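You operate a simulated robot arm through the tools that you are given. There is no shell and no other tool.

You are at the controls of a simulated two-armed robot. One attempt, no reset.

JOB
Swap the cracked grey liner for a new one of the same size.
Fine: slacken the red square-hole knob, lay the old liner in the fail tray, seat the new one in the purple frame, then turn the knob snug over it. Set down upright: grey liner.

The check looks at the end state, three seconds after you hand in, the way a careful person would. Anything else that was tipped, shoved, dropped, spilled or broken makes it a failure.

ROBOT AND FRAMES
Two 7-joint arms with two-finger parallel grippers on one trunk that stands fixed in place. Base frame: the origin is at the foot of the trunk, x ahead of it, y to its left, z up; the work surface is at about z = 0.8. Units: m, rad, N and s.
The left shoulder is at [0.064, 0.182, 1.137], the right one opposite. With the tool pointing down near the work surface each hand reaches from about 0.26 to 0.74 m from the base axis, measured 20 degrees to its own side. Payload 3.91 kg a hand.
The TCP of each hand is the grasp point between the finger pads, 0.03 m short of the fingertips. In the tool frame z runs along the fingers and y along their closing line. The gripper opens to 0.11 m. The fingers are 0.02 m wide and 0.01 m thick; the gripper's body (0.048 by 0.112 m) begins 0.055 m behind the TCP.
Orientation is that of the tool frame in the base frame, as [roll, pitch, yaw] about the fixed x, y, z axes, in that order (R = Rz(yaw) Ry(pitch) Rx(roll)). With the fingers straight down and closing along the base's y, the tool's x points along the base's -x, its y along +y and its z along -z.

CONTROLS
- The arms move only by the tool send_rows. It takes "left_increments", "right_increments" or both (then of equal length, played together; a hand with none holds still); each is a list of rows, each an object of numbers (a shift or turn left out is 0, a gripper value left out holds the last): "dx", "dy", "dz": the shift along the tool's x, y, z in units of 100 mm (1.0 is 100 mm); "ax", "ay", "az": the turn, a rotation vector about the tool's x, y, z in units of 90 degrees (1.0 is 90 degrees); "claw": the gripper command, from -1 (shut) to 1 (fully open), values between in proportion. In form: [{"dx": .., "dy": .., "dz": .., "ax": .., "ay": .., "az": .., "claw": ..}, ...]. A call has 1 to 20 rows; each row is the pose to reach, as a shift and turn from the pose commanded when the call began, along the tool's axes at that moment. A call with a number of a shift or a turn outside -1 to 1 is refused whole. Rows are played at 5 a second. More than 0.05 m and 0.15 rad between two rows, or a gripper value outside its range, and nothing of the call is played. Where a pose cannot be reached the arm comes as near as it can. A force on the tool above 40 N (or 10 N above the force at the start of the call, whichever is more), or a blocked arm, ends the call early, and 0.2 s more pass. Each finger travels about 0.072 m/s and halts on what it meets, pressing with about 27 N; the grip force reading is that of the motor and also rises with nothing between the fingers. The clock runs only during rows and for 0.2 s after the last one: add rows that repeat a pose to give the fingers time. It gives the time, the measured TCP pose, the force on the tool (base axes), the opening and the grip force at its end, in the units of the frame above (readings bear some noise), with the torque about the TCP (base axes, N m) and any sound that the robot's microphone picked up, and new pictures: "views" is both (left out), scene, wrist or none (wrist: the cameras of the hands that moved).
- Cameras (640 x 400 px; columns grow to the right, rows downward): "scene" is now at [0.1837, -0.0595, 1.3381]; the picture's right is [-0.66, -0.75, 0.00], its down [-0.37, 0.32, -0.87] and it looks along [0.65, -0.58, -0.49] (base axes); focal length 340 px, centre (320, 200). "left" rides on the left gripper at [0.072, -0.017, -0.103] in its tool frame; the picture's right is [0.23, 0.97, 0.00], its down [-0.76, 0.18, -0.62] and it looks along [-0.61, 0.14, 0.78] (tool axes); focal length 222 px, centre (320, 200). "right" rides on the right gripper at [0.072, 0.017, -0.103] in its tool frame; the picture's right is [-0.23, 0.97, 0.00], its down [-0.76, -0.18, -0.62] and it looks along [-0.61, -0.14, 0.78] (tool axes); focal length 222 px, centre (320, 200). There is no depth. A picture from a camera that has moved, and an enlarged one, comes with that camera's place and axes in the base frame and with its lens.
- lift_body(by): moves the trunk up (or, below 0, down) by that many m; the arms and the scene camera ride with it, the base frame stays. It gives what a move gives, with no picture.
- head_to(pan, tilt): turns the head with the scene camera to pan (to the left, within 1.396 rad either way) and tilt (down, from -0.506 to 1.204), counted from straight ahead of the robot (the tilt from the chest, where the trunk bows). It gives what a move gives, and a new picture of the scene camera.
- inspect(camera, box): a new picture of the part [left, top, right, bottom] of that camera's present view, enlarged. It takes no simulated time.
- finish_job(): hands the job in; it is judged then, once.

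Nothing tells you positions but the pictures and the camera data. Unless the task says otherwise, let go and move clear before handing in.

The tools are called after ">>>" as name(argument=value, ...) on one line, values as JSON. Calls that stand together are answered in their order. send_rows: Moves the arms, as the interface text tells. Its arguments: {"type":"object","properties":{"left_increments":{"type":"array","items":{"type":"object","properties":{"dx":{"type":"number"},"dy":{"type":"number"},"dz":{"type":"number"},"ax":{"type":"number"},"ay":{"type":"number"},"az":{"type":"number"},"claw":{"type":"number"}}}},"right_increments":{"type":"array","items":{"type":"object","properties":{"dx":{"type":"number"},"dy":{"type":"number"},"dz":{"type":"number"},"ax":{"type":"number"},"ay":{"type":"number"},"az":{"type":"number"},"claw":{"type":"number"}}}},"views":{"type":"string","enum":["both","scene","wrist","none"]}},"required":[]} The other tools are called the same way: lift_body (by) moves the trunk up or down; head_to (pan, tilt) turns the head that bears the scene camera; inspect (camera, box) takes an enlarged picture of a part of a camera's view; finish_job () hands the job in.

At the start:

```text
time_s: 0.0
left_ee_pos: [0.4268, -0.0755, 1.1258]
left_tool_rot: [-3.142, 0.0, -3.141]
left_force: [0.4, 0.7, -0.4]
left_torque: [0.02, 0.01, 0.0]
left_width: 0.11
left_finger_force: 0.1
right_ee_pos: [0.3412, -0.4644, 1.1465]
right_tool_rot: [-3.141, 0.002, -3.141]
right_force: [-0.8, 0.6, 0.1]
right_torque: [0.01, 0.01, 0.02]
right_width: 0.1099
right_finger_force: 0.0
trunk travel left (down, up): [-0.4, 0.114]
head pan, tilt (commanded): [-0.723, 0.511]
```

scene: 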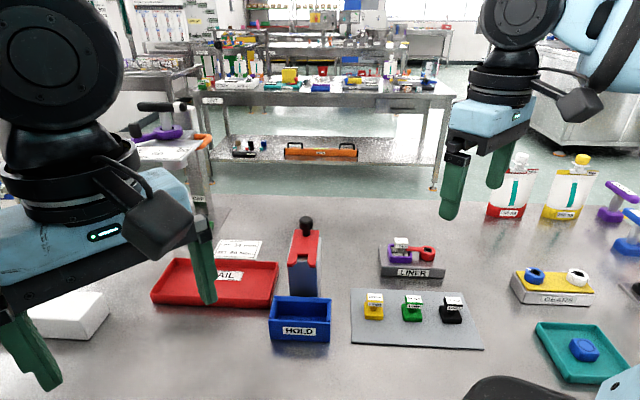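
right: 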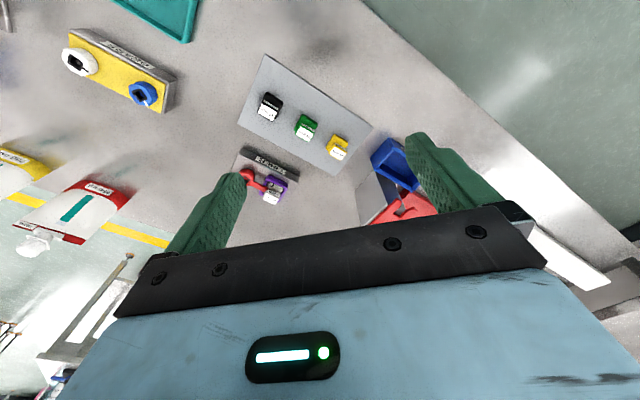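
left: 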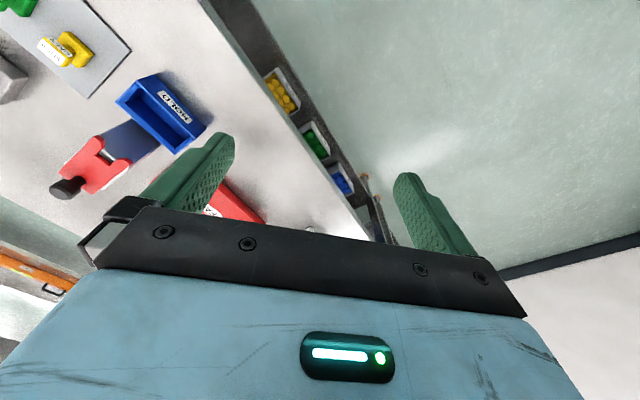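

I see a bench with a red FAIL tray, a blue HOLD tray, a LINER station (grey base with a purple frame and red knob), and a grey mat carrying yellow, green and black parts. I'll take enlarged pictures before moving anything.

>>> inspect(camera="scene", box=[360, 220, 480, 295])

>>> inspect(camera="scene", box=[340, 270, 500, 370])

>>> inspect(camera="scene", box=[140, 200, 340, 350])

>>> inspect(camera="scene", box=[480, 140, 640, 400])

>>> inspect(camera="right", box=[220, 50, 380, 220])

```text
5.33 times, centred on (420, 258) of scene
camera zoom: at [0.1837, -0.0595, 1.3381], right [-0.66, -0.75, 0.0], down [-0.37, 0.32, -0.87], along [0.65, -0.58, -0.49], focal length 1812 px, centre (-213, -107)
```

zoom: 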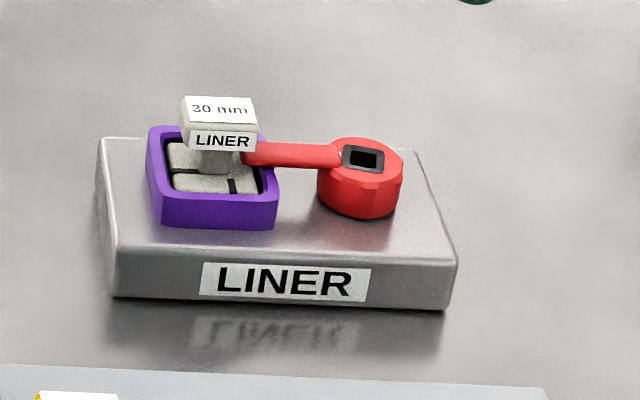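

```text
4.00 times, centred on (420, 320) of scene
camera zoom: at [0.1837, -0.0595, 1.3381], right [-0.66, -0.75, 0.0], down [-0.37, 0.32, -0.87], along [0.65, -0.58, -0.49], focal length 1359 px, centre (-80, -280)
```

zoom: 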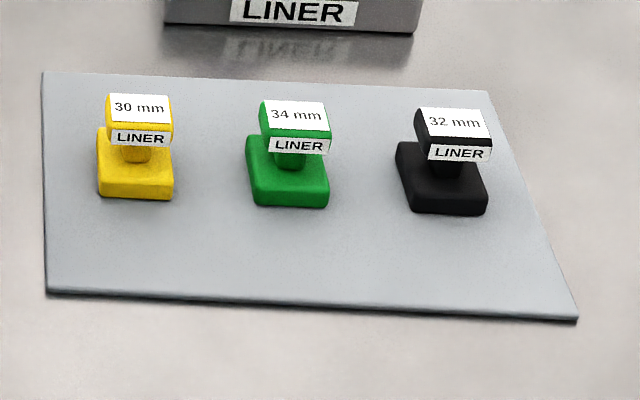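

```text
2.67 times, centred on (240, 275) of scene
camera zoom: at [0.1837, -0.0595, 1.3381], right [-0.66, -0.75, 0.0], down [-0.37, 0.32, -0.87], along [0.65, -0.58, -0.49], focal length 906 px, centre (533, 0)
```

zoom: 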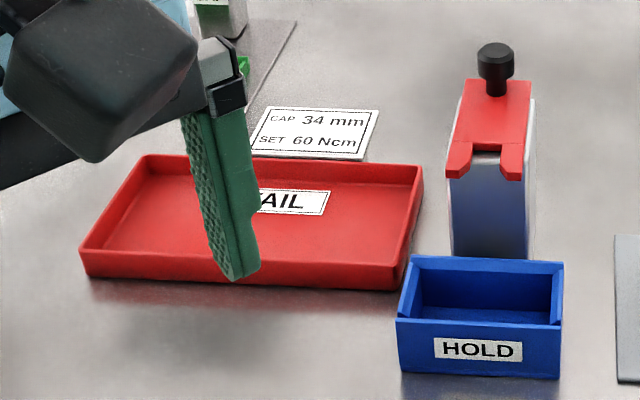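

```text
1.54 times, centred on (560, 270) of scene
camera zoom: at [0.1837, -0.0595, 1.3381], right [-0.66, -0.75, 0.0], down [-0.37, 0.32, -0.87], along [0.65, -0.58, -0.49], focal length 523 px, centre (-49, 92)
```

zoom: 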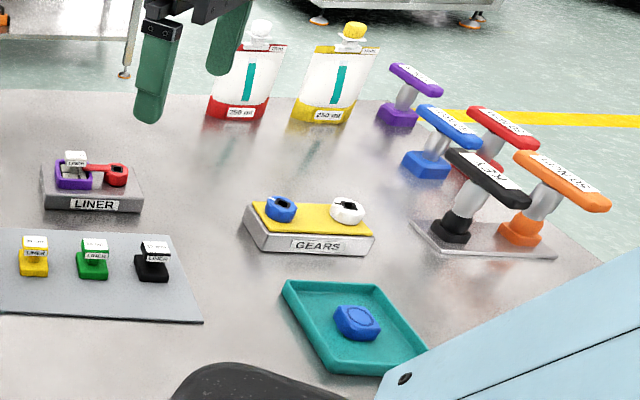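

```text
2.35 times, centred on (300, 135) of right
camera zoom: at [0.2693, -0.4488, 1.2485], right [0.23, 0.97, 0.0], down [0.76, -0.18, 0.62], along [0.61, -0.14, -0.78], focal length 523 px, centre (367, 353)
```

zoom: 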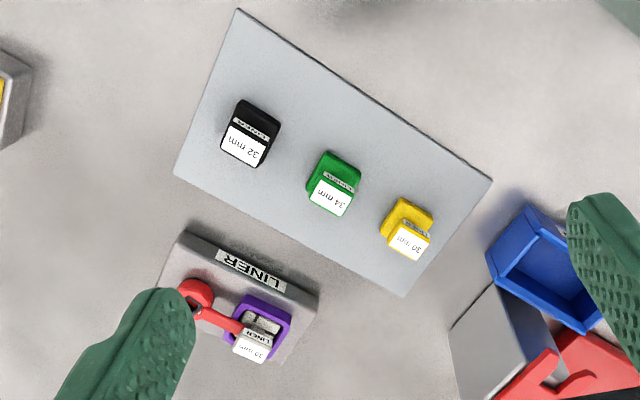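

The old liner is marked 30 mm, so the yellow 30 mm one is the match. The knob has a square socket and T-handled tools stand to the right, so I'll turn the head to look at those tools and the rest of the bench.

>>> head_to(pan=-1.2, tilt=0.6)

```text
time_s: 0.9
left_ee_pos: [0.4246, -0.0751, 1.1267]
left_tool_rot: [-3.141, -0.001, -3.14]
left_force: [0.4, -0.3, 0.3]
left_torque: [0.01, 0.02, -0.02]
left_width: 0.1101
left_finger_force: 0.0
right_ee_pos: [0.3414, -0.465, 1.1459]
right_tool_rot: [-3.142, 0.0, -3.141]
right_force: [-0.3, 0.1, -0.2]
right_torque: [-0.01, -0.02, -0.01]
right_width: 0.1099
right_finger_force: 0.1
trunk travel left (down, up): [-0.4, 0.114]
head pan, tilt (commanded): [-1.201, 0.6]
camera scene: at [0.1477, -0.0819, 1.3301], right [-0.93, -0.36, 0.0], down [-0.2, 0.53, -0.83], along [0.3, -0.77, -0.56], focal length 340 px, centre (320, 200)
```

scene: 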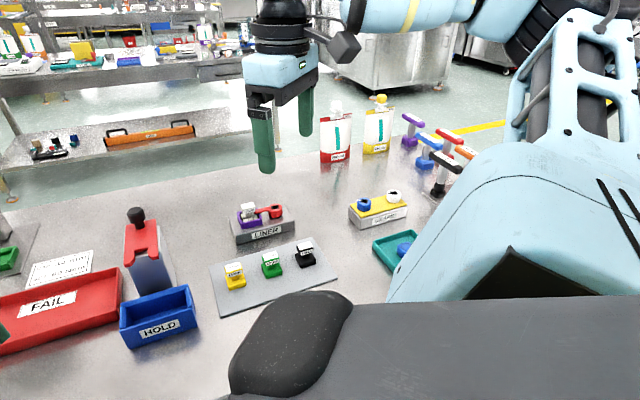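

The right arm hides part of the tools from this pan, so I'll zoom in on what shows and then go back to a view with a clear line to them.

>>> inspect(camera="scene", box=[390, 100, 490, 200])

>>> head_to(pan=-0.8, tilt=0.5)

```text
4.00 times, centred on (440, 150) of scene
camera zoom: at [0.1477, -0.0819, 1.3301], right [-0.93, -0.36, 0.0], down [-0.2, 0.53, -0.83], along [0.3, -0.77, -0.56], focal length 1359 px, centre (-160, 400)
```

zoom: 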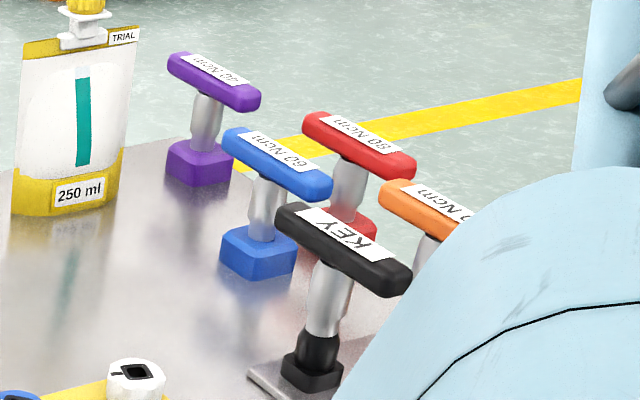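

```text
time_s: 1.8
left_ee_pos: [0.4264, -0.0751, 1.1257]
left_tool_rot: [3.141, -0.001, -3.138]
left_force: [0.9, -0.7, -0.4]
left_torque: [0.01, -0.02, 0.0]
left_width: 0.1103
left_finger_force: 0.1
right_ee_pos: [0.3402, -0.4654, 1.1457]
right_tool_rot: [-3.141, 0.003, -3.14]
right_force: [0.8, -0.2, 0.4]
right_torque: [-0.02, 0.0, 0.06]
right_width: 0.1099
right_finger_force: 0.2
trunk travel left (down, up): [-0.4, 0.114]
head pan, tilt (commanded): [-0.799, 0.499]
camera scene: at [0.179, -0.0648, 1.3392], right [-0.72, -0.7, 0.0], down [-0.33, 0.34, -0.88], along [0.61, -0.63, -0.48], focal length 340 px, centre (320, 200)
```

scene: 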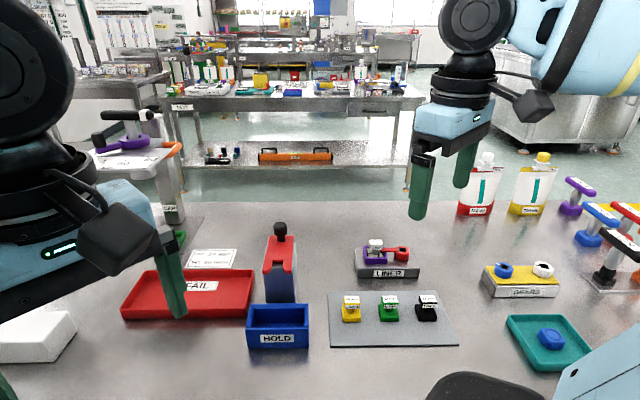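

The T-handles read 40, 60 and 80 Ncm plus a black "KEY", and the card by the FAIL tray is for a CAP rather than the liner. I'll zoom in on the tools and the knob and check the left side of the bench.

>>> inspect(camera="scene", box=[550, 160, 710, 300])

>>> inspect(camera="scene", box=[375, 230, 425, 262])

>>> inspect(camera="scene", box=[480, 245, 570, 300])

>>> head_to(pan=0.3, tilt=0.7)

```text
refused: 710 is not a number from 0 to 640
```

```text
12.50 times, centred on (400, 246) of scene
camera zoom: at [0.179, -0.0648, 1.3392], right [-0.72, -0.7, 0.0], down [-0.33, 0.34, -0.88], along [0.61, -0.63, -0.48], focal length 4247 px, centre (-680, -375)
```

zoom: 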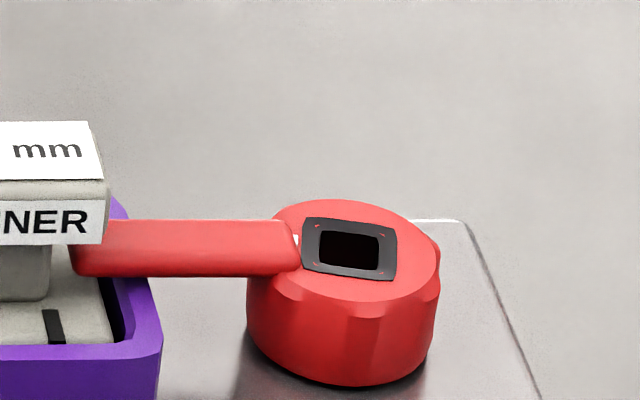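

```text
7.11 times, centred on (525, 272) of scene
camera zoom: at [0.179, -0.0648, 1.3392], right [-0.72, -0.7, 0.0], down [-0.33, 0.34, -0.88], along [0.61, -0.63, -0.48], focal length 2416 px, centre (-1138, -316)
```

zoom: 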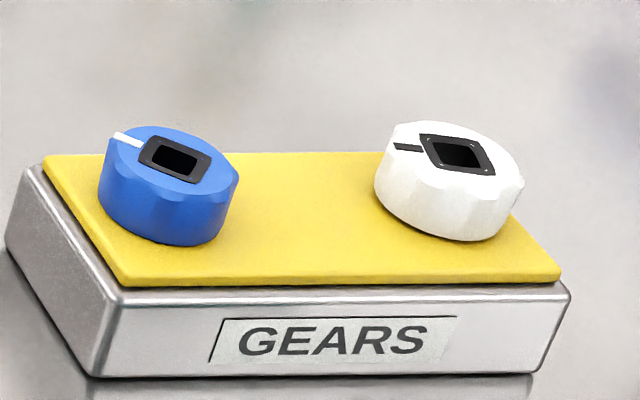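

```text
time_s: 3.1
left_ee_pos: [0.4256, -0.0744, 1.1268]
left_tool_rot: [-3.141, 0.0, -3.141]
left_force: [-0.1, 0.2, 0.6]
left_torque: [-0.03, -0.02, 0.0]
left_width: 0.1098
left_finger_force: 0.0
right_ee_pos: [0.3396, -0.4657, 1.1459]
right_tool_rot: [-3.141, 0.002, -3.141]
right_force: [-0.1, 0.1, 0.2]
right_torque: [0.0, 0.0, -0.03]
right_width: 0.1099
right_finger_force: 0.0
trunk travel left (down, up): [-0.4, 0.114]
head pan, tilt (commanded): [0.3, 0.7]
camera scene: at [0.1968, 0.0255, 1.3215], right [0.3, -0.96, 0.0], down [-0.62, -0.19, -0.77], along [0.73, 0.23, -0.64], focal length 340 px, centre (320, 200)
```

scene: 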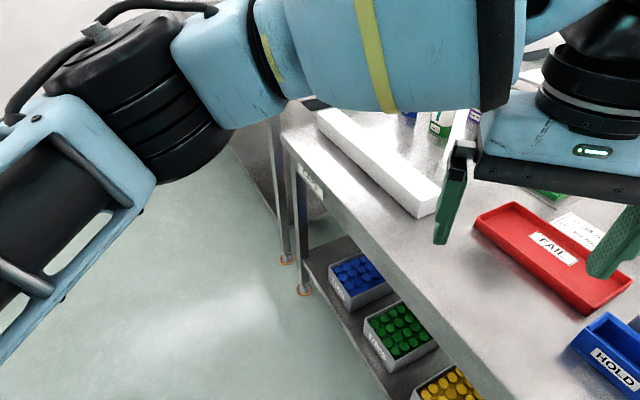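

The left end holds only a white box, with the FAIL tray beside it. I'll look between the two views and then move the right arm for a closer look at the station and tools.

>>> head_to(pan=-0.35, tilt=0.6)

>>> head_to(pan=-1.1, tilt=0.5)

>>> inspect(camera="scene", box=[380, 60, 540, 200])

```text
time_s: 4.2
left_ee_pos: [0.4254, -0.0747, 1.128]
left_tool_rot: [-3.14, 0.0, -3.138]
left_force: [0.2, 0.3, -0.1]
left_torque: [0.0, 0.0, -0.01]
left_width: 0.1101
left_finger_force: 0.0
right_ee_pos: [0.3417, -0.464, 1.1451]
right_tool_rot: [-3.141, 0.001, 3.141]
right_force: [0.2, 0.7, 0.4]
right_torque: [0.0, -0.04, 0.03]
right_width: 0.1103
right_finger_force: 0.1
trunk travel left (down, up): [-0.4, 0.114]
head pan, tilt (commanded): [-0.351, 0.6]
camera scene: at [0.1987, -0.0298, 1.3301], right [-0.34, -0.94, 0.0], down [-0.53, 0.19, -0.82], along [0.78, -0.28, -0.57], focal length 340 px, centre (320, 200)
```

scene: 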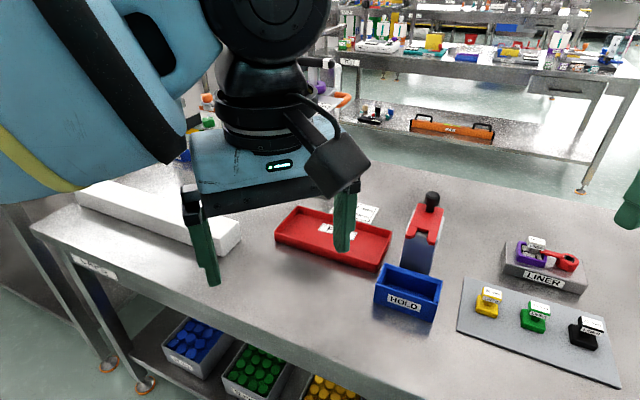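

```text
time_s: 5.2
left_ee_pos: [0.4256, -0.0749, 1.127]
left_tool_rot: [-3.141, -0.001, -3.139]
left_force: [0.9, 0.2, 0.5]
left_torque: [0.02, -0.01, -0.01]
left_width: 0.1099
left_finger_force: 0.1
right_ee_pos: [0.3412, -0.4642, 1.1464]
right_tool_rot: [3.141, 0.003, -3.141]
right_force: [-0.6, -0.6, -0.1]
right_torque: [0.0, -0.02, 0.0]
right_width: 0.11
right_finger_force: 0.0
trunk travel left (down, up): [-0.4, 0.114]
head pan, tilt (commanded): [-1.1, 0.499]
camera scene: at [0.157, -0.0805, 1.3392], right [-0.89, -0.45, 0.0], down [-0.22, 0.43, -0.88], along [0.4, -0.78, -0.48], focal length 340 px, centre (320, 200)
```

scene: 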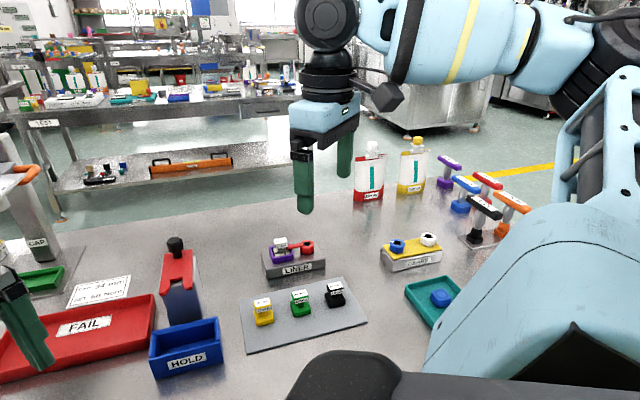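

```text
2.86 times, centred on (460, 130) of scene
camera zoom: at [0.157, -0.0805, 1.3392], right [-0.89, -0.45, 0.0], down [-0.22, 0.43, -0.88], along [0.4, -0.78, -0.48], focal length 971 px, centre (-80, 400)
```

zoom: 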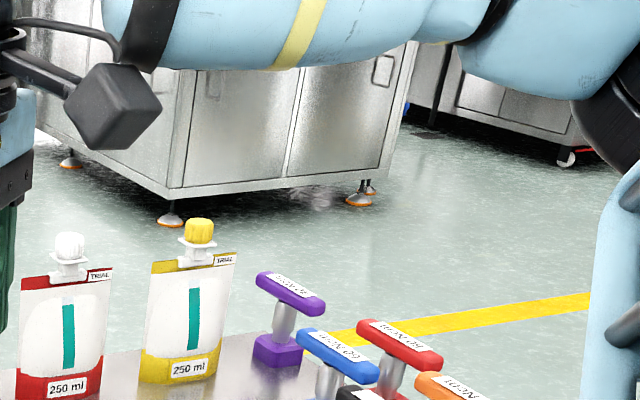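

The bench is now mapped: LINER station near (0.52, -0.62), knob near (0.48, -0.67), yellow 30 mm liner near (0.47, -0.46), FAIL tray around (0.70, -0.30). I'll back the left arm off, bring the right hand above the station for a close look, and aim the head there.

>>> send_rows(right_increments=[{"dx": -0.2, "dy": -0.25, "dz": 0.1}, {"dx": -0.4, "dy": -0.5, "dz": 0.2}, {"dx": -0.6, "dy": -0.75, "dz": 0.3}, {"dx": -0.8, "dy": -1.0, "dz": 0.4}, {"dx": -0.8, "dy": -1.0, "dz": 0.4}], left_increments=[{"dx": 0.2, "dy": 0.25, "dz": 0}, {"dx": 0.4, "dy": 0.5, "dz": 0}, {"dx": 0.6, "dy": 0.75, "dz": 0}, {"dx": 0.8, "dy": 1.0, "dz": 0}, {"dx": 0.8, "dy": 1.0, "dz": 0}], views="none")

>>> head_to(pan=-0.8, tilt=0.6)

>>> inspect(camera="right", box=[200, 80, 440, 230])

```text
time_s: 6.5
left_ee_pos: [0.3445, 0.0252, 1.1267]
left_tool_rot: [3.141, 0.001, -3.139]
left_force: [0.5, 0.1, -0.2]
left_torque: [0.02, -0.02, -0.01]
left_width: 0.1099
left_finger_force: 0.1
right_ee_pos: [0.4214, -0.5652, 1.107]
right_tool_rot: [-3.141, 0.001, -3.141]
right_force: [0.5, -0.2, -0.8]
right_torque: [0.02, -0.02, 0.01]
right_width: 0.11
right_finger_force: 0.1
trunk travel left (down, up): [-0.4, 0.114]
head pan, tilt (commanded): [-1.1, 0.499]
```

```text
time_s: 7.2
left_ee_pos: [0.3451, 0.026, 1.1265]
left_tool_rot: [3.141, 0.0, -3.141]
left_force: [0.8, 0.5, -0.2]
left_torque: [0.02, -0.01, -0.03]
left_width: 0.1099
left_finger_force: 0.1
right_ee_pos: [0.4197, -0.5645, 1.1071]
right_tool_rot: [3.141, 0.002, 3.141]
right_force: [0.8, -0.8, -0.8]
right_torque: [0.01, -0.01, 0.01]
right_width: 0.1099
right_finger_force: 0.1
trunk travel left (down, up): [-0.4, 0.114]
head pan, tilt (commanded): [-0.799, 0.6]
camera scene: at [0.1771, -0.0629, 1.3302], right [-0.72, -0.7, 0.0], down [-0.39, 0.41, -0.83], along [0.57, -0.59, -0.56], focal length 340 px, centre (320, 200)
```

scene: 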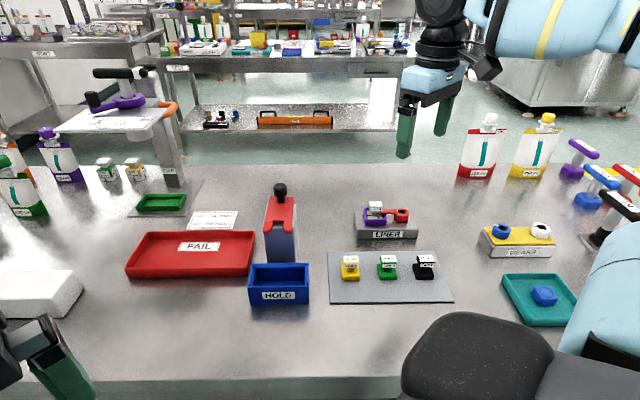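

```text
2.67 times, centred on (320, 155) of right
camera zoom: at [0.3491, -0.5481, 1.2092], right [0.23, 0.97, 0.0], down [0.76, -0.18, 0.62], along [0.61, -0.14, -0.78], focal length 592 px, centre (320, 320)
```

zoom: 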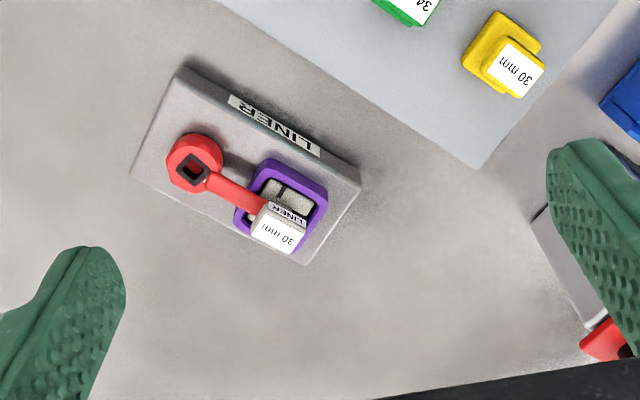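

From the two views I place the knob top at about (0.483, -0.662, 0.856) and the old liner's top at (0.530, -0.618, 0.880), with the clamp arm running at about 43°. I'll move the right hand above the knob and turn it so the fingers close across the arm's line.

>>> send_rows(right_increments=[{"dx": -0.1, "dy": -0.15, "dz": 0.1, "az": -0.07}, {"dx": -0.2, "dy": -0.3, "dz": 0.2, "az": -0.14}, {"dx": -0.3, "dy": -0.45, "dz": 0.35, "az": -0.21}, {"dx": -0.4, "dy": -0.6, "dz": 0.5, "az": -0.28}, {"dx": -0.5, "dy": -0.75, "dz": 0.6, "az": -0.35}, {"dx": -0.58, "dy": -0.9, "dz": 0.7, "az": -0.42}, {"dx": -0.625, "dy": -0.97, "dz": 0.8, "az": -0.482}, {"dx": -0.625, "dy": -0.97, "dz": 0.8, "az": -0.482}])

```text
time_s: 9.1
left_ee_pos: [0.3449, 0.0248, 1.1263]
left_tool_rot: [-3.141, 0.0, -3.138]
left_force: [0.2, 0.2, 0.5]
left_torque: [0.01, -0.03, 0.04]
left_width: 0.1099
left_finger_force: 0.0
right_ee_pos: [0.4841, -0.6629, 1.0256]
right_tool_rot: [-3.14, 0.001, -2.381]
right_force: [0.7, 0.0, 0.1]
right_torque: [-0.02, -0.01, 0.03]
right_width: 0.1098
right_finger_force: 0.2
trunk travel left (down, up): [-0.4, 0.114]
head pan, tilt (commanded): [-0.799, 0.6]
camera scene: at [0.1771, -0.0628, 1.3302], right [-0.72, -0.7, 0.0], down [-0.39, 0.41, -0.83], along [0.58, -0.59, -0.56], focal length 340 px, centre (320, 200)
camera right: at [0.4205, -0.7005, 1.1283], right [-0.51, 0.86, 0.0], down [0.67, 0.39, 0.62], along [0.54, 0.31, -0.78], focal length 222 px, centre (320, 200)
```

scene: 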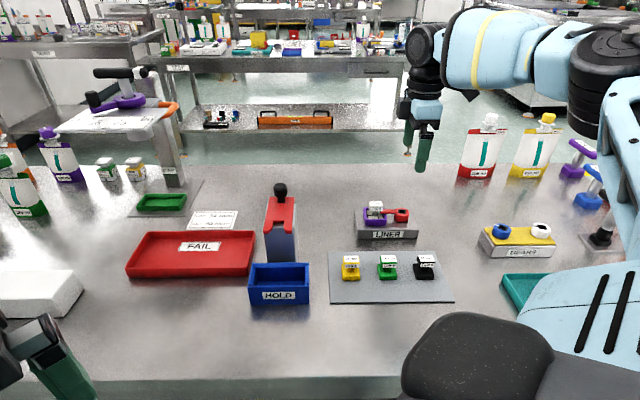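
right: 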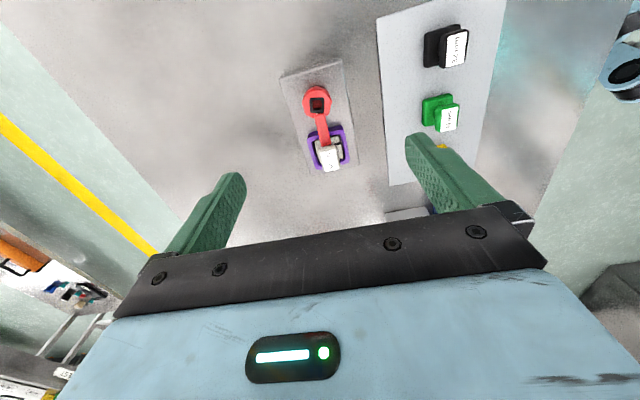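

The reach is fine here, and the station lies below the hand. I'll zoom through the wrist camera to see how the arm sits on the liner.

>>> inspect(camera="right", box=[270, 50, 380, 180])

>>> inspect(camera="scene", box=[355, 195, 425, 240])

```text
3.08 times, centred on (325, 115) of right
camera zoom: at [0.4205, -0.7005, 1.1283], right [-0.51, 0.86, 0.0], down [0.67, 0.39, 0.62], along [0.54, 0.31, -0.78], focal length 684 px, centre (305, 462)
```

zoom: 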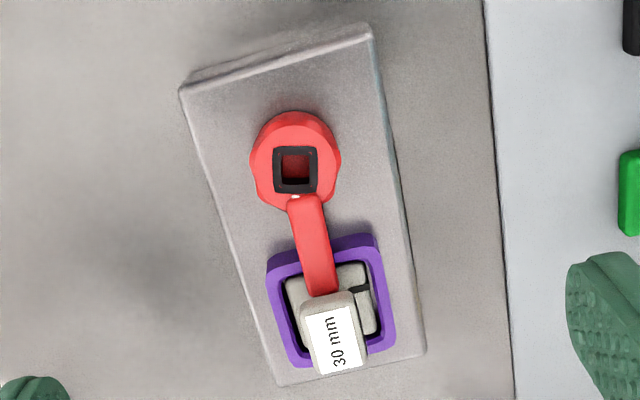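

```text
8.89 times, centred on (390, 218) of scene
camera zoom: at [0.1771, -0.0628, 1.3302], right [-0.72, -0.7, 0.0], down [-0.39, 0.41, -0.83], along [0.58, -0.59, -0.56], focal length 3020 px, centre (-302, 44)
```

zoom: 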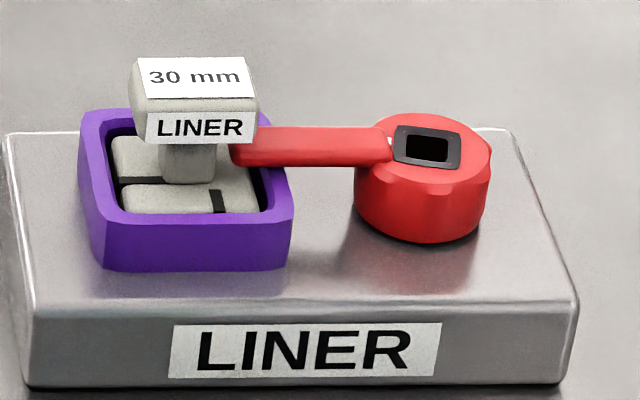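

The arm lies over the liner at about 45°, and it stops short of the neck under the grip block. The knob is fluted, about 36 mm across and 23 mm tall, so I'll try gripping it directly. First I'll come down to just above it with the fingers partly open to check alignment.

>>> send_rows(right_increments=[{"dz": 0.25, "az": -0.016, "claw": 0.09}, {"dz": 0.5, "az": -0.016, "claw": 0.09}, {"dz": 0.75, "az": -0.016, "claw": 0.09}, {"dz": 1.0, "az": -0.016, "claw": 0.09}, {"dz": 1.0, "az": -0.016, "claw": 0.09}], views="both")

>>> inspect(camera="right", box=[220, 60, 420, 220])

>>> inspect(camera="scene", box=[340, 170, 440, 240])

```text
time_s: 10.2
left_ee_pos: [0.344, 0.024, 1.1262]
left_tool_rot: [3.141, -0.001, -3.14]
left_force: [0.2, -1.0, 0.6]
left_torque: [0.0, 0.0, 0.0]
left_width: 0.1098
left_finger_force: 0.0
right_ee_pos: [0.4833, -0.6613, 0.9259]
right_tool_rot: [-3.139, 0.002, -2.36]
right_force: [-1.1, 0.3, 0.8]
right_torque: [0.0, -0.04, 0.01]
right_width: 0.0598
right_finger_force: 0.1
trunk travel left (down, up): [-0.4, 0.114]
head pan, tilt (commanded): [-0.799, 0.6]
camera scene: at [0.1771, -0.0627, 1.3302], right [-0.72, -0.7, 0.0], down [-0.39, 0.4, -0.83], along [0.58, -0.59, -0.56], focal length 340 px, centre (320, 200)
camera right: at [0.42, -0.7013, 1.0279], right [-0.53, 0.85, 0.0], down [0.66, 0.41, 0.62], along [0.53, 0.33, -0.78], focal length 222 px, centre (320, 200)
```

scene: 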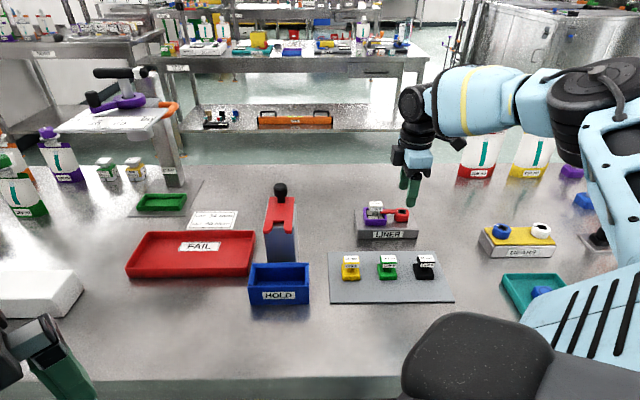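
right: 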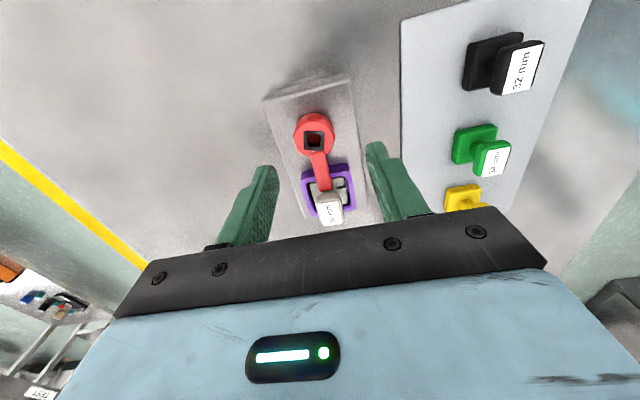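

```text
2.50 times, centred on (320, 140) of right
camera zoom: at [0.42, -0.7013, 1.0279], right [-0.53, 0.85, 0.0], down [0.66, 0.41, 0.62], along [0.53, 0.33, -0.78], focal length 555 px, centre (320, 350)
```

zoom: 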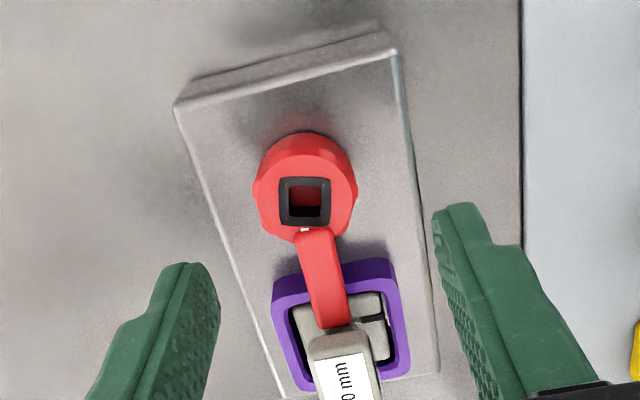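

```text
5.71 times, centred on (390, 205) of scene
camera zoom: at [0.1771, -0.0627, 1.3302], right [-0.72, -0.7, 0.0], down [-0.39, 0.4, -0.83], along [0.58, -0.59, -0.56], focal length 1942 px, centre (-80, 171)
```

zoom: 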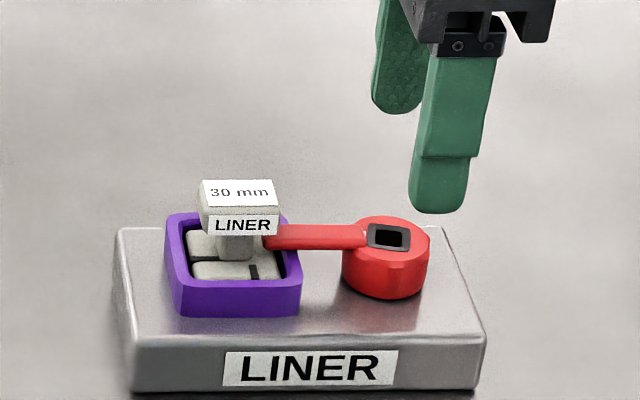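

The knob sits about 5 mm to the far side of the finger centre line. I'll correct for that and lower around the knob with the tips just above the plate.

>>> send_rows(right_increments=[{"dy": -0.05, "dz": 0.0}, {"dy": -0.05, "dz": 0.18}, {"dy": -0.05, "dz": 0.36}, {"dy": -0.05, "dz": 0.54}, {"dy": -0.05, "dz": 0.54}], views="wrist")

>>> inspect(camera="right", box=[220, 80, 420, 240])

>>> inspect(camera="scene", box=[340, 170, 440, 240])

```text
time_s: 11.4
left_ee_pos: [0.3446, 0.0261, 1.1258]
left_tool_rot: [-3.141, 0.001, -3.14]
left_force: [0.0, 1.4, -0.7]
left_torque: [0.01, -0.02, -0.03]
left_width: 0.1102
left_finger_force: 0.1
right_ee_pos: [0.4864, -0.6652, 0.8725]
right_tool_rot: [-3.14, 0.001, -2.358]
right_force: [-0.4, -0.5, 0.7]
right_torque: [0.01, -0.05, 0.04]
right_width: 0.0598
right_finger_force: 0.0
trunk travel left (down, up): [-0.4, 0.114]
head pan, tilt (commanded): [-0.799, 0.6]
camera right: at [0.4239, -0.7053, 0.9746], right [-0.53, 0.85, 0.0], down [0.66, 0.41, 0.62], along [0.53, 0.33, -0.78], focal length 222 px, centre (320, 200)
```

right: 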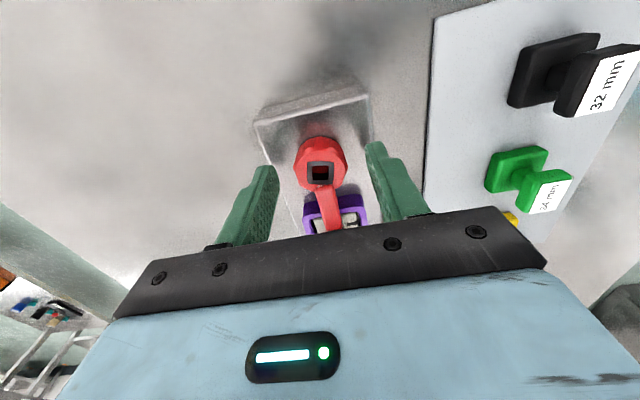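

```text
2.50 times, centred on (320, 160) of right
camera zoom: at [0.4239, -0.7053, 0.9746], right [-0.53, 0.85, 0.0], down [0.66, 0.41, 0.62], along [0.53, 0.33, -0.78], focal length 555 px, centre (320, 300)
```

zoom: 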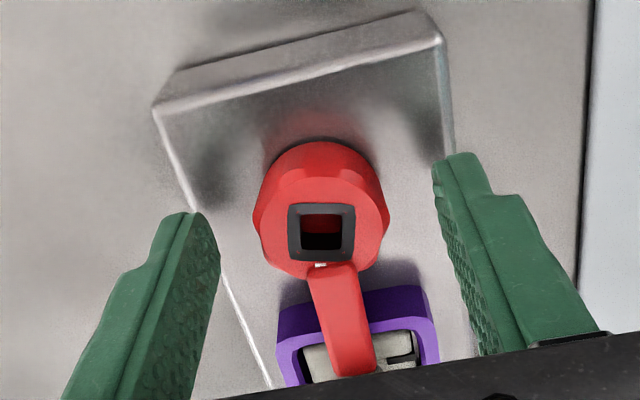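

```text
5.71 times, centred on (390, 205) of scene
camera zoom: at [0.1772, -0.0627, 1.3302], right [-0.72, -0.7, 0.0], down [-0.39, 0.4, -0.83], along [0.58, -0.59, -0.56], focal length 1942 px, centre (-80, 171)
```

zoom: 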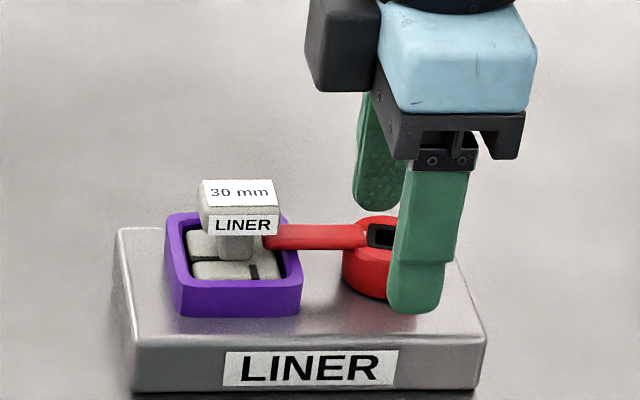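

The knob is now centred between the fingers to within about 2 mm. I'll lower a few more millimetres, close on it and read the width and force.

>>> send_rows(right_increments=[{"dx": -0.02, "dz": 0.05}, {"dx": -0.02, "dz": 0.05, "claw": -0.3}, {"dx": -0.02, "dz": 0.05, "claw": -1}, {"dx": -0.02, "dz": 0.05, "claw": -1}, {"dx": -0.02, "dz": 0.05, "claw": -1}], views="wrist")

>>> inspect(camera="right", box=[220, 80, 420, 240])

>>> inspect(camera="scene", box=[340, 170, 440, 240])

```text
time_s: 12.7
left_ee_pos: [0.3436, 0.0245, 1.126]
left_tool_rot: [3.141, 0.001, -3.141]
left_force: [-0.3, 0.4, -0.1]
left_torque: [0.0, 0.0, 0.01]
left_width: 0.1098
left_finger_force: 0.0
right_ee_pos: [0.4885, -0.6633, 0.8669]
right_tool_rot: [-3.14, 0.003, -2.361]
right_force: [2.2, -2.0, 1.7]
right_torque: [0.14, -0.27, 0.01]
right_width: 0.0344
right_finger_force: 45.4
trunk travel left (down, up): [-0.4, 0.114]
head pan, tilt (commanded): [-0.799, 0.6]
camera right: at [0.4257, -0.7038, 0.9697], right [-0.53, 0.85, 0.0], down [0.66, 0.41, 0.62], along [0.53, 0.33, -0.78], focal length 222 px, centre (320, 200)
```

right: 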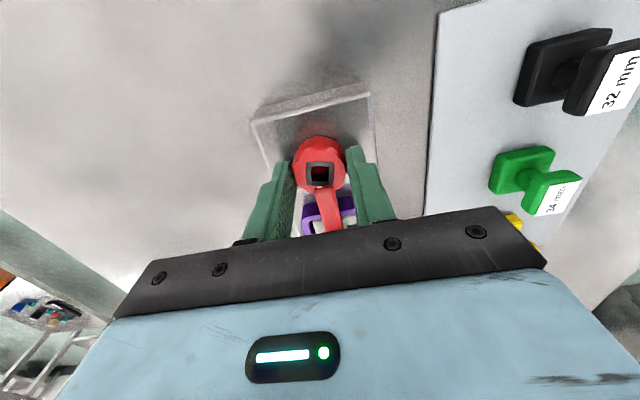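

```text
2.50 times, centred on (320, 160) of right
camera zoom: at [0.4257, -0.7038, 0.9697], right [-0.53, 0.85, 0.0], down [0.66, 0.41, 0.62], along [0.53, 0.33, -0.78], focal length 555 px, centre (320, 300)
```

zoom: 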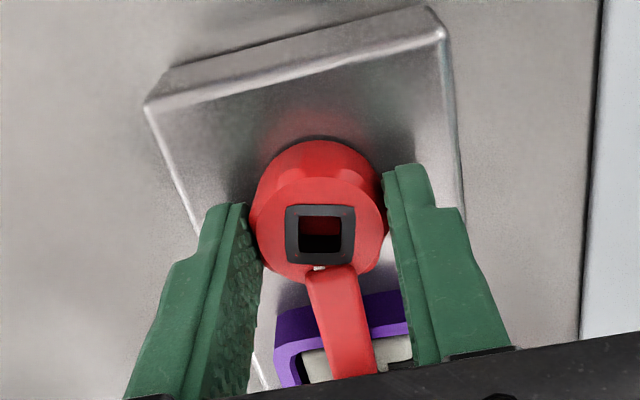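

```text
5.71 times, centred on (390, 205) of scene
camera zoom: at [0.1774, -0.063, 1.3301], right [-0.72, -0.7, 0.0], down [-0.39, 0.41, -0.82], along [0.58, -0.59, -0.57], focal length 1942 px, centre (-80, 171)
```

zoom: 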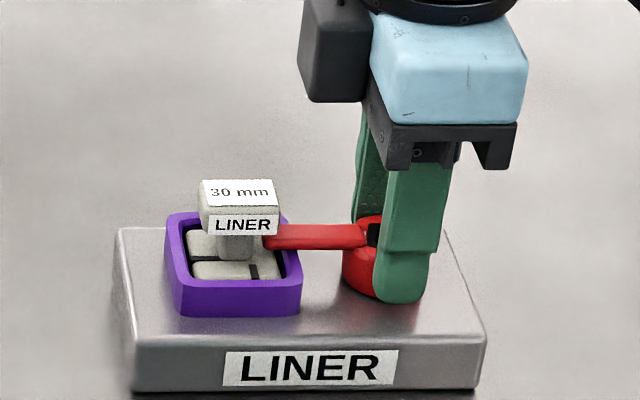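

The grip holds at 34 mm. I'll turn it a few degrees counter-clockwise to test whether the knob moves.

>>> send_rows(right_increments=[{"az": -0.04, "claw": -1}, {"az": -0.08, "claw": -1}, {"az": -0.12, "claw": -1}, {"az": -0.12, "claw": -1}], views="wrist")

>>> inspect(camera="right", box=[220, 80, 420, 240])

>>> inspect(camera="scene", box=[340, 170, 440, 240])

```text
time_s: 13.7
left_ee_pos: [0.3445, 0.0265, 1.1269]
left_tool_rot: [-3.141, 0.001, -3.141]
left_force: [0.2, 0.1, -0.6]
left_torque: [0.02, 0.01, -0.02]
left_width: 0.1101
left_finger_force: 0.0
right_ee_pos: [0.4886, -0.6634, 0.867]
right_tool_rot: [-3.139, -0.001, -2.169]
right_force: [2.9, -5.2, 6.7]
right_torque: [0.21, 0.12, -0.03]
right_width: 0.0345
right_finger_force: 44.6
trunk travel left (down, up): [-0.4, 0.114]
head pan, tilt (commanded): [-0.799, 0.6]
camera right: at [0.4341, -0.715, 0.9697], right [-0.68, 0.74, 0.0], down [0.57, 0.53, 0.62], along [0.46, 0.42, -0.78], focal length 222 px, centre (320, 200)
```

right: 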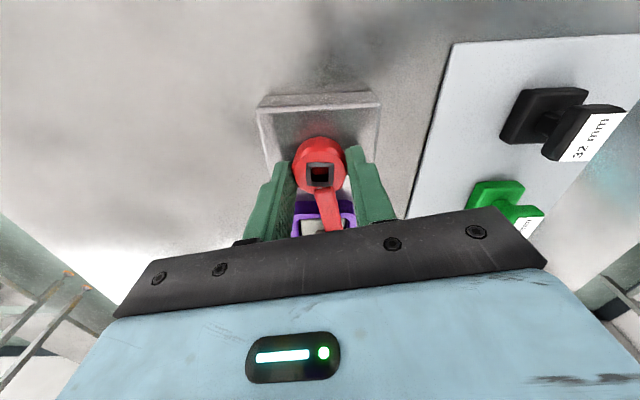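

```text
2.50 times, centred on (320, 160) of right
camera zoom: at [0.4341, -0.715, 0.9697], right [-0.68, 0.74, 0.0], down [0.57, 0.53, 0.62], along [0.46, 0.42, -0.78], focal length 555 px, centre (320, 300)
```

zoom: 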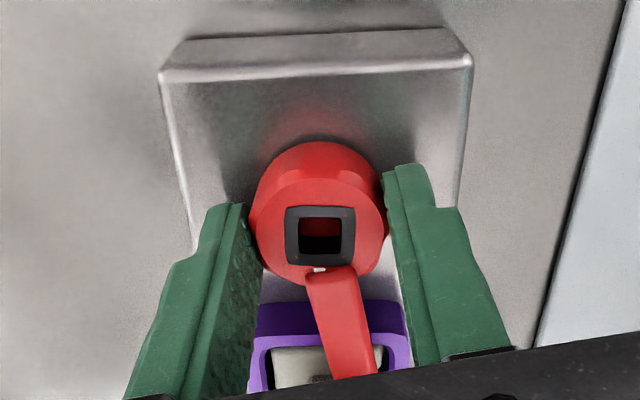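

```text
5.71 times, centred on (390, 205) of scene
camera zoom: at [0.1771, -0.0628, 1.3302], right [-0.72, -0.7, 0.0], down [-0.39, 0.41, -0.83], along [0.58, -0.59, -0.56], focal length 1942 px, centre (-80, 171)
```

zoom: 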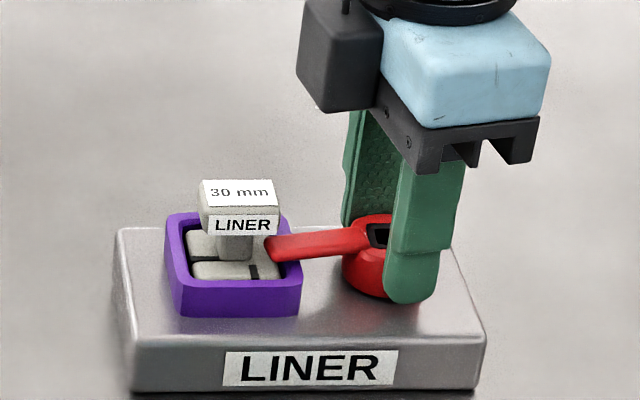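

The knob turns freely with the grip, and the arm has begun to swing toward the near side. I'll keep turning in small steps while watching the forces.

>>> send_rows(right_increments=[{"az": -0.07, "claw": -1}, {"az": -0.14, "claw": -1}, {"az": -0.21, "claw": -1}, {"az": -0.28, "claw": -1}, {"az": -0.35, "claw": -1}, {"az": -0.35, "claw": -1}], views="both")

>>> inspect(camera="scene", box=[340, 170, 440, 240])

```text
time_s: 15.1
left_ee_pos: [0.3452, 0.026, 1.1258]
left_tool_rot: [3.14, 0.0, -3.14]
left_force: [0.1, 1.0, 0.0]
left_torque: [0.04, 0.0, -0.01]
left_width: 0.1102
left_finger_force: 0.1
right_ee_pos: [0.4884, -0.664, 0.8665]
right_tool_rot: [3.14, 0.0, -1.62]
right_force: [-0.5, 2.5, -1.3]
right_torque: [-0.26, -0.1, 0.01]
right_width: 0.0345
right_finger_force: 45.2
trunk travel left (down, up): [-0.4, 0.114]
head pan, tilt (commanded): [-0.799, 0.6]
camera scene: at [0.1773, -0.0626, 1.3301], right [-0.72, -0.7, 0.0], down [-0.39, 0.4, -0.83], along [0.58, -0.59, -0.56], focal length 340 px, centre (320, 200)
camera right: at [0.469, -0.7364, 0.9697], right [-0.96, 0.27, 0.0], down [0.21, 0.75, 0.62], along [0.17, 0.6, -0.78], focal length 222 px, centre (320, 200)
```

scene: 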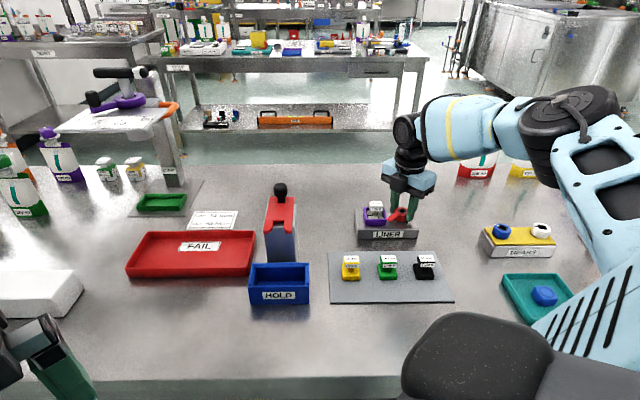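
right: 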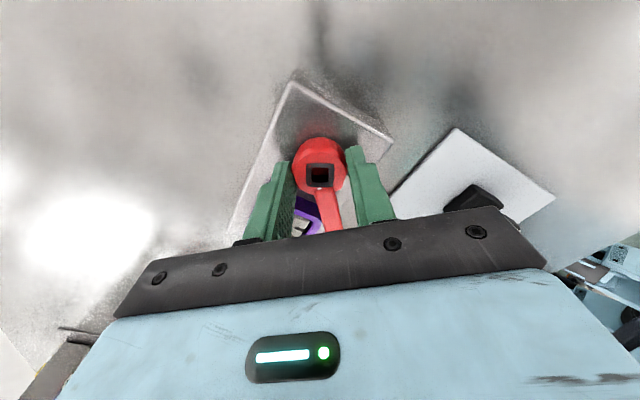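

```text
5.71 times, centred on (390, 205) of scene
camera zoom: at [0.1773, -0.0626, 1.3301], right [-0.72, -0.7, 0.0], down [-0.39, 0.4, -0.83], along [0.58, -0.59, -0.56], focal length 1942 px, centre (-80, 171)
```

zoom: 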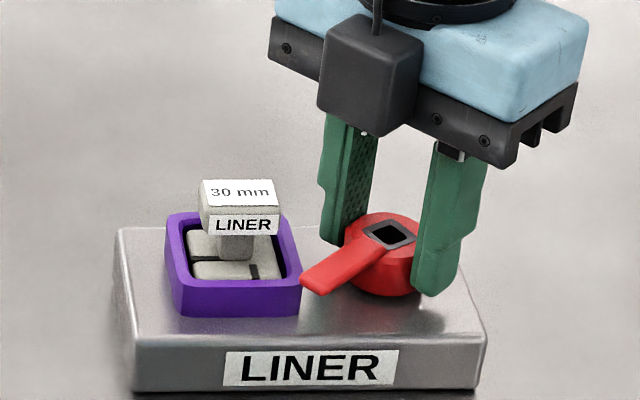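

The knob has slackened and the arm is already clear of the frame. I'll turn another 27° or so for margin.

>>> send_rows(right_increments=[{"az": -0.07, "claw": -1}, {"az": -0.14, "claw": -1}, {"az": -0.21, "claw": -1}, {"az": -0.28, "claw": -1}, {"az": -0.34, "claw": -1}, {"az": -0.34, "claw": -1}], views="scene")

>>> inspect(camera="scene", box=[340, 170, 440, 240])

```text
time_s: 16.4
left_ee_pos: [0.3453, 0.0254, 1.1264]
left_tool_rot: [3.141, -0.001, -3.14]
left_force: [-0.6, 0.0, 0.1]
left_torque: [0.0, -0.02, -0.01]
left_width: 0.1101
left_finger_force: 0.0
right_ee_pos: [0.489, -0.664, 0.8671]
right_tool_rot: [-3.14, 0.0, -1.085]
right_force: [-5.0, 2.4, 1.7]
right_torque: [0.97, 0.59, 0.0]
right_width: 0.0345
right_finger_force: 44.7
trunk travel left (down, up): [-0.4, 0.114]
head pan, tilt (commanded): [-0.799, 0.6]
camera scene: at [0.1767, -0.0626, 1.3302], right [-0.72, -0.7, 0.0], down [-0.39, 0.4, -0.83], along [0.58, -0.59, -0.56], focal length 340 px, centre (320, 200)
```

scene: 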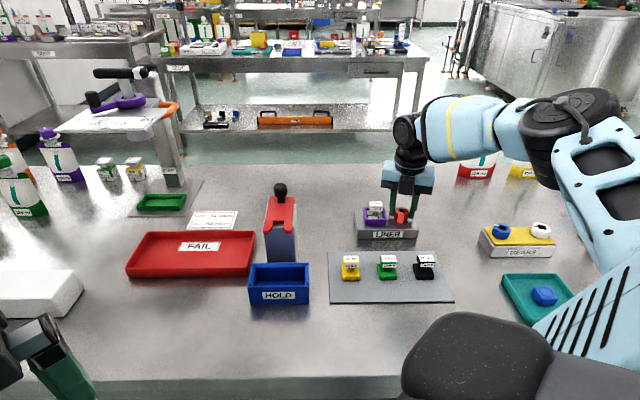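

```text
5.71 times, centred on (390, 205) of scene
camera zoom: at [0.1767, -0.0626, 1.3302], right [-0.72, -0.7, 0.0], down [-0.39, 0.4, -0.83], along [0.58, -0.59, -0.56], focal length 1942 px, centre (-80, 171)
```

zoom: 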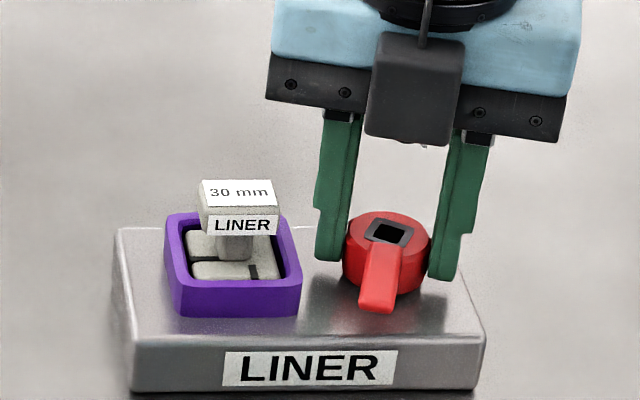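

The arm now stands about 73° off the liner. I'll release with a small opening so I don't touch the frame, rise, and turn back to line up for the old liner.

>>> send_rows(right_increments=[{"claw": -0.25}, {"claw": -0.25}, {"dz": -0.15, "claw": -0.25}, {"dz": -0.4, "claw": -0.25}, {"dz": -0.7, "claw": -0.1}, {"dz": -1.0, "claw": 0.1}, {"dz": -1.0, "claw": 0.1}], views="none")

>>> inspect(camera="scene", box=[340, 170, 440, 240])

>>> inspect(camera="right", box=[220, 80, 420, 240])

```text
time_s: 18.1
left_ee_pos: [0.3445, 0.0245, 1.1262]
left_tool_rot: [-3.141, 0.001, -3.14]
left_force: [-0.8, 0.5, 0.6]
left_torque: [-0.01, 0.01, -0.01]
left_width: 0.11
left_finger_force: 0.1
right_ee_pos: [0.4884, -0.6635, 0.9662]
right_tool_rot: [-3.139, 0.001, -1.087]
right_force: [-1.0, -0.5, 0.0]
right_torque: [-0.02, -0.01, 0.01]
right_width: 0.0604
right_finger_force: 0.0
trunk travel left (down, up): [-0.4, 0.114]
head pan, tilt (commanded): [-0.799, 0.6]
```

```text
5.71 times, centred on (390, 205) of scene
camera zoom: at [0.1775, -0.0632, 1.33], right [-0.72, -0.7, 0.0], down [-0.39, 0.41, -0.82], along [0.58, -0.59, -0.57], focal length 1942 px, centre (-80, 171)
```

zoom: 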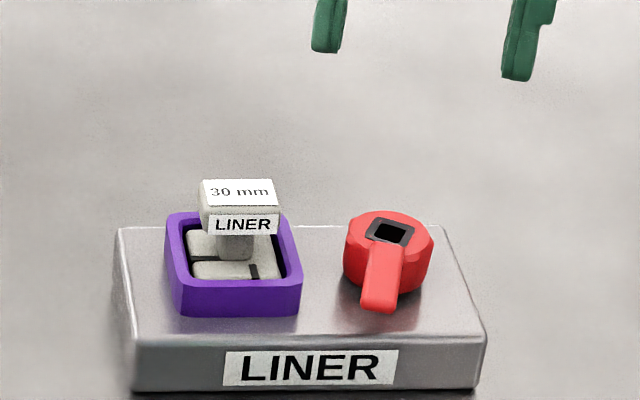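

```text
2.50 times, centred on (320, 160) of right
camera zoom: at [0.5076, -0.7365, 1.0688], right [-0.97, -0.25, 0.0], down [-0.2, 0.76, 0.62], along [-0.16, 0.6, -0.78], focal length 555 px, centre (320, 300)
```

zoom: 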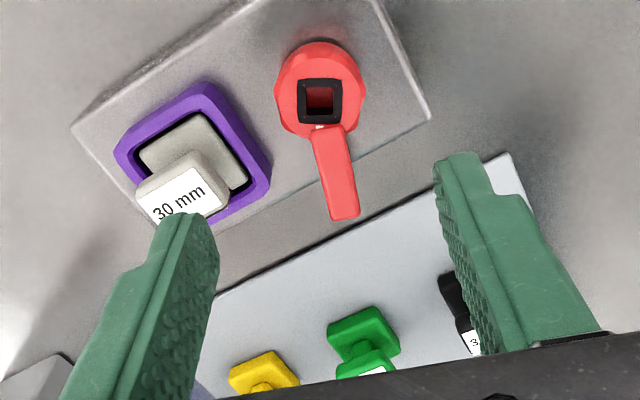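

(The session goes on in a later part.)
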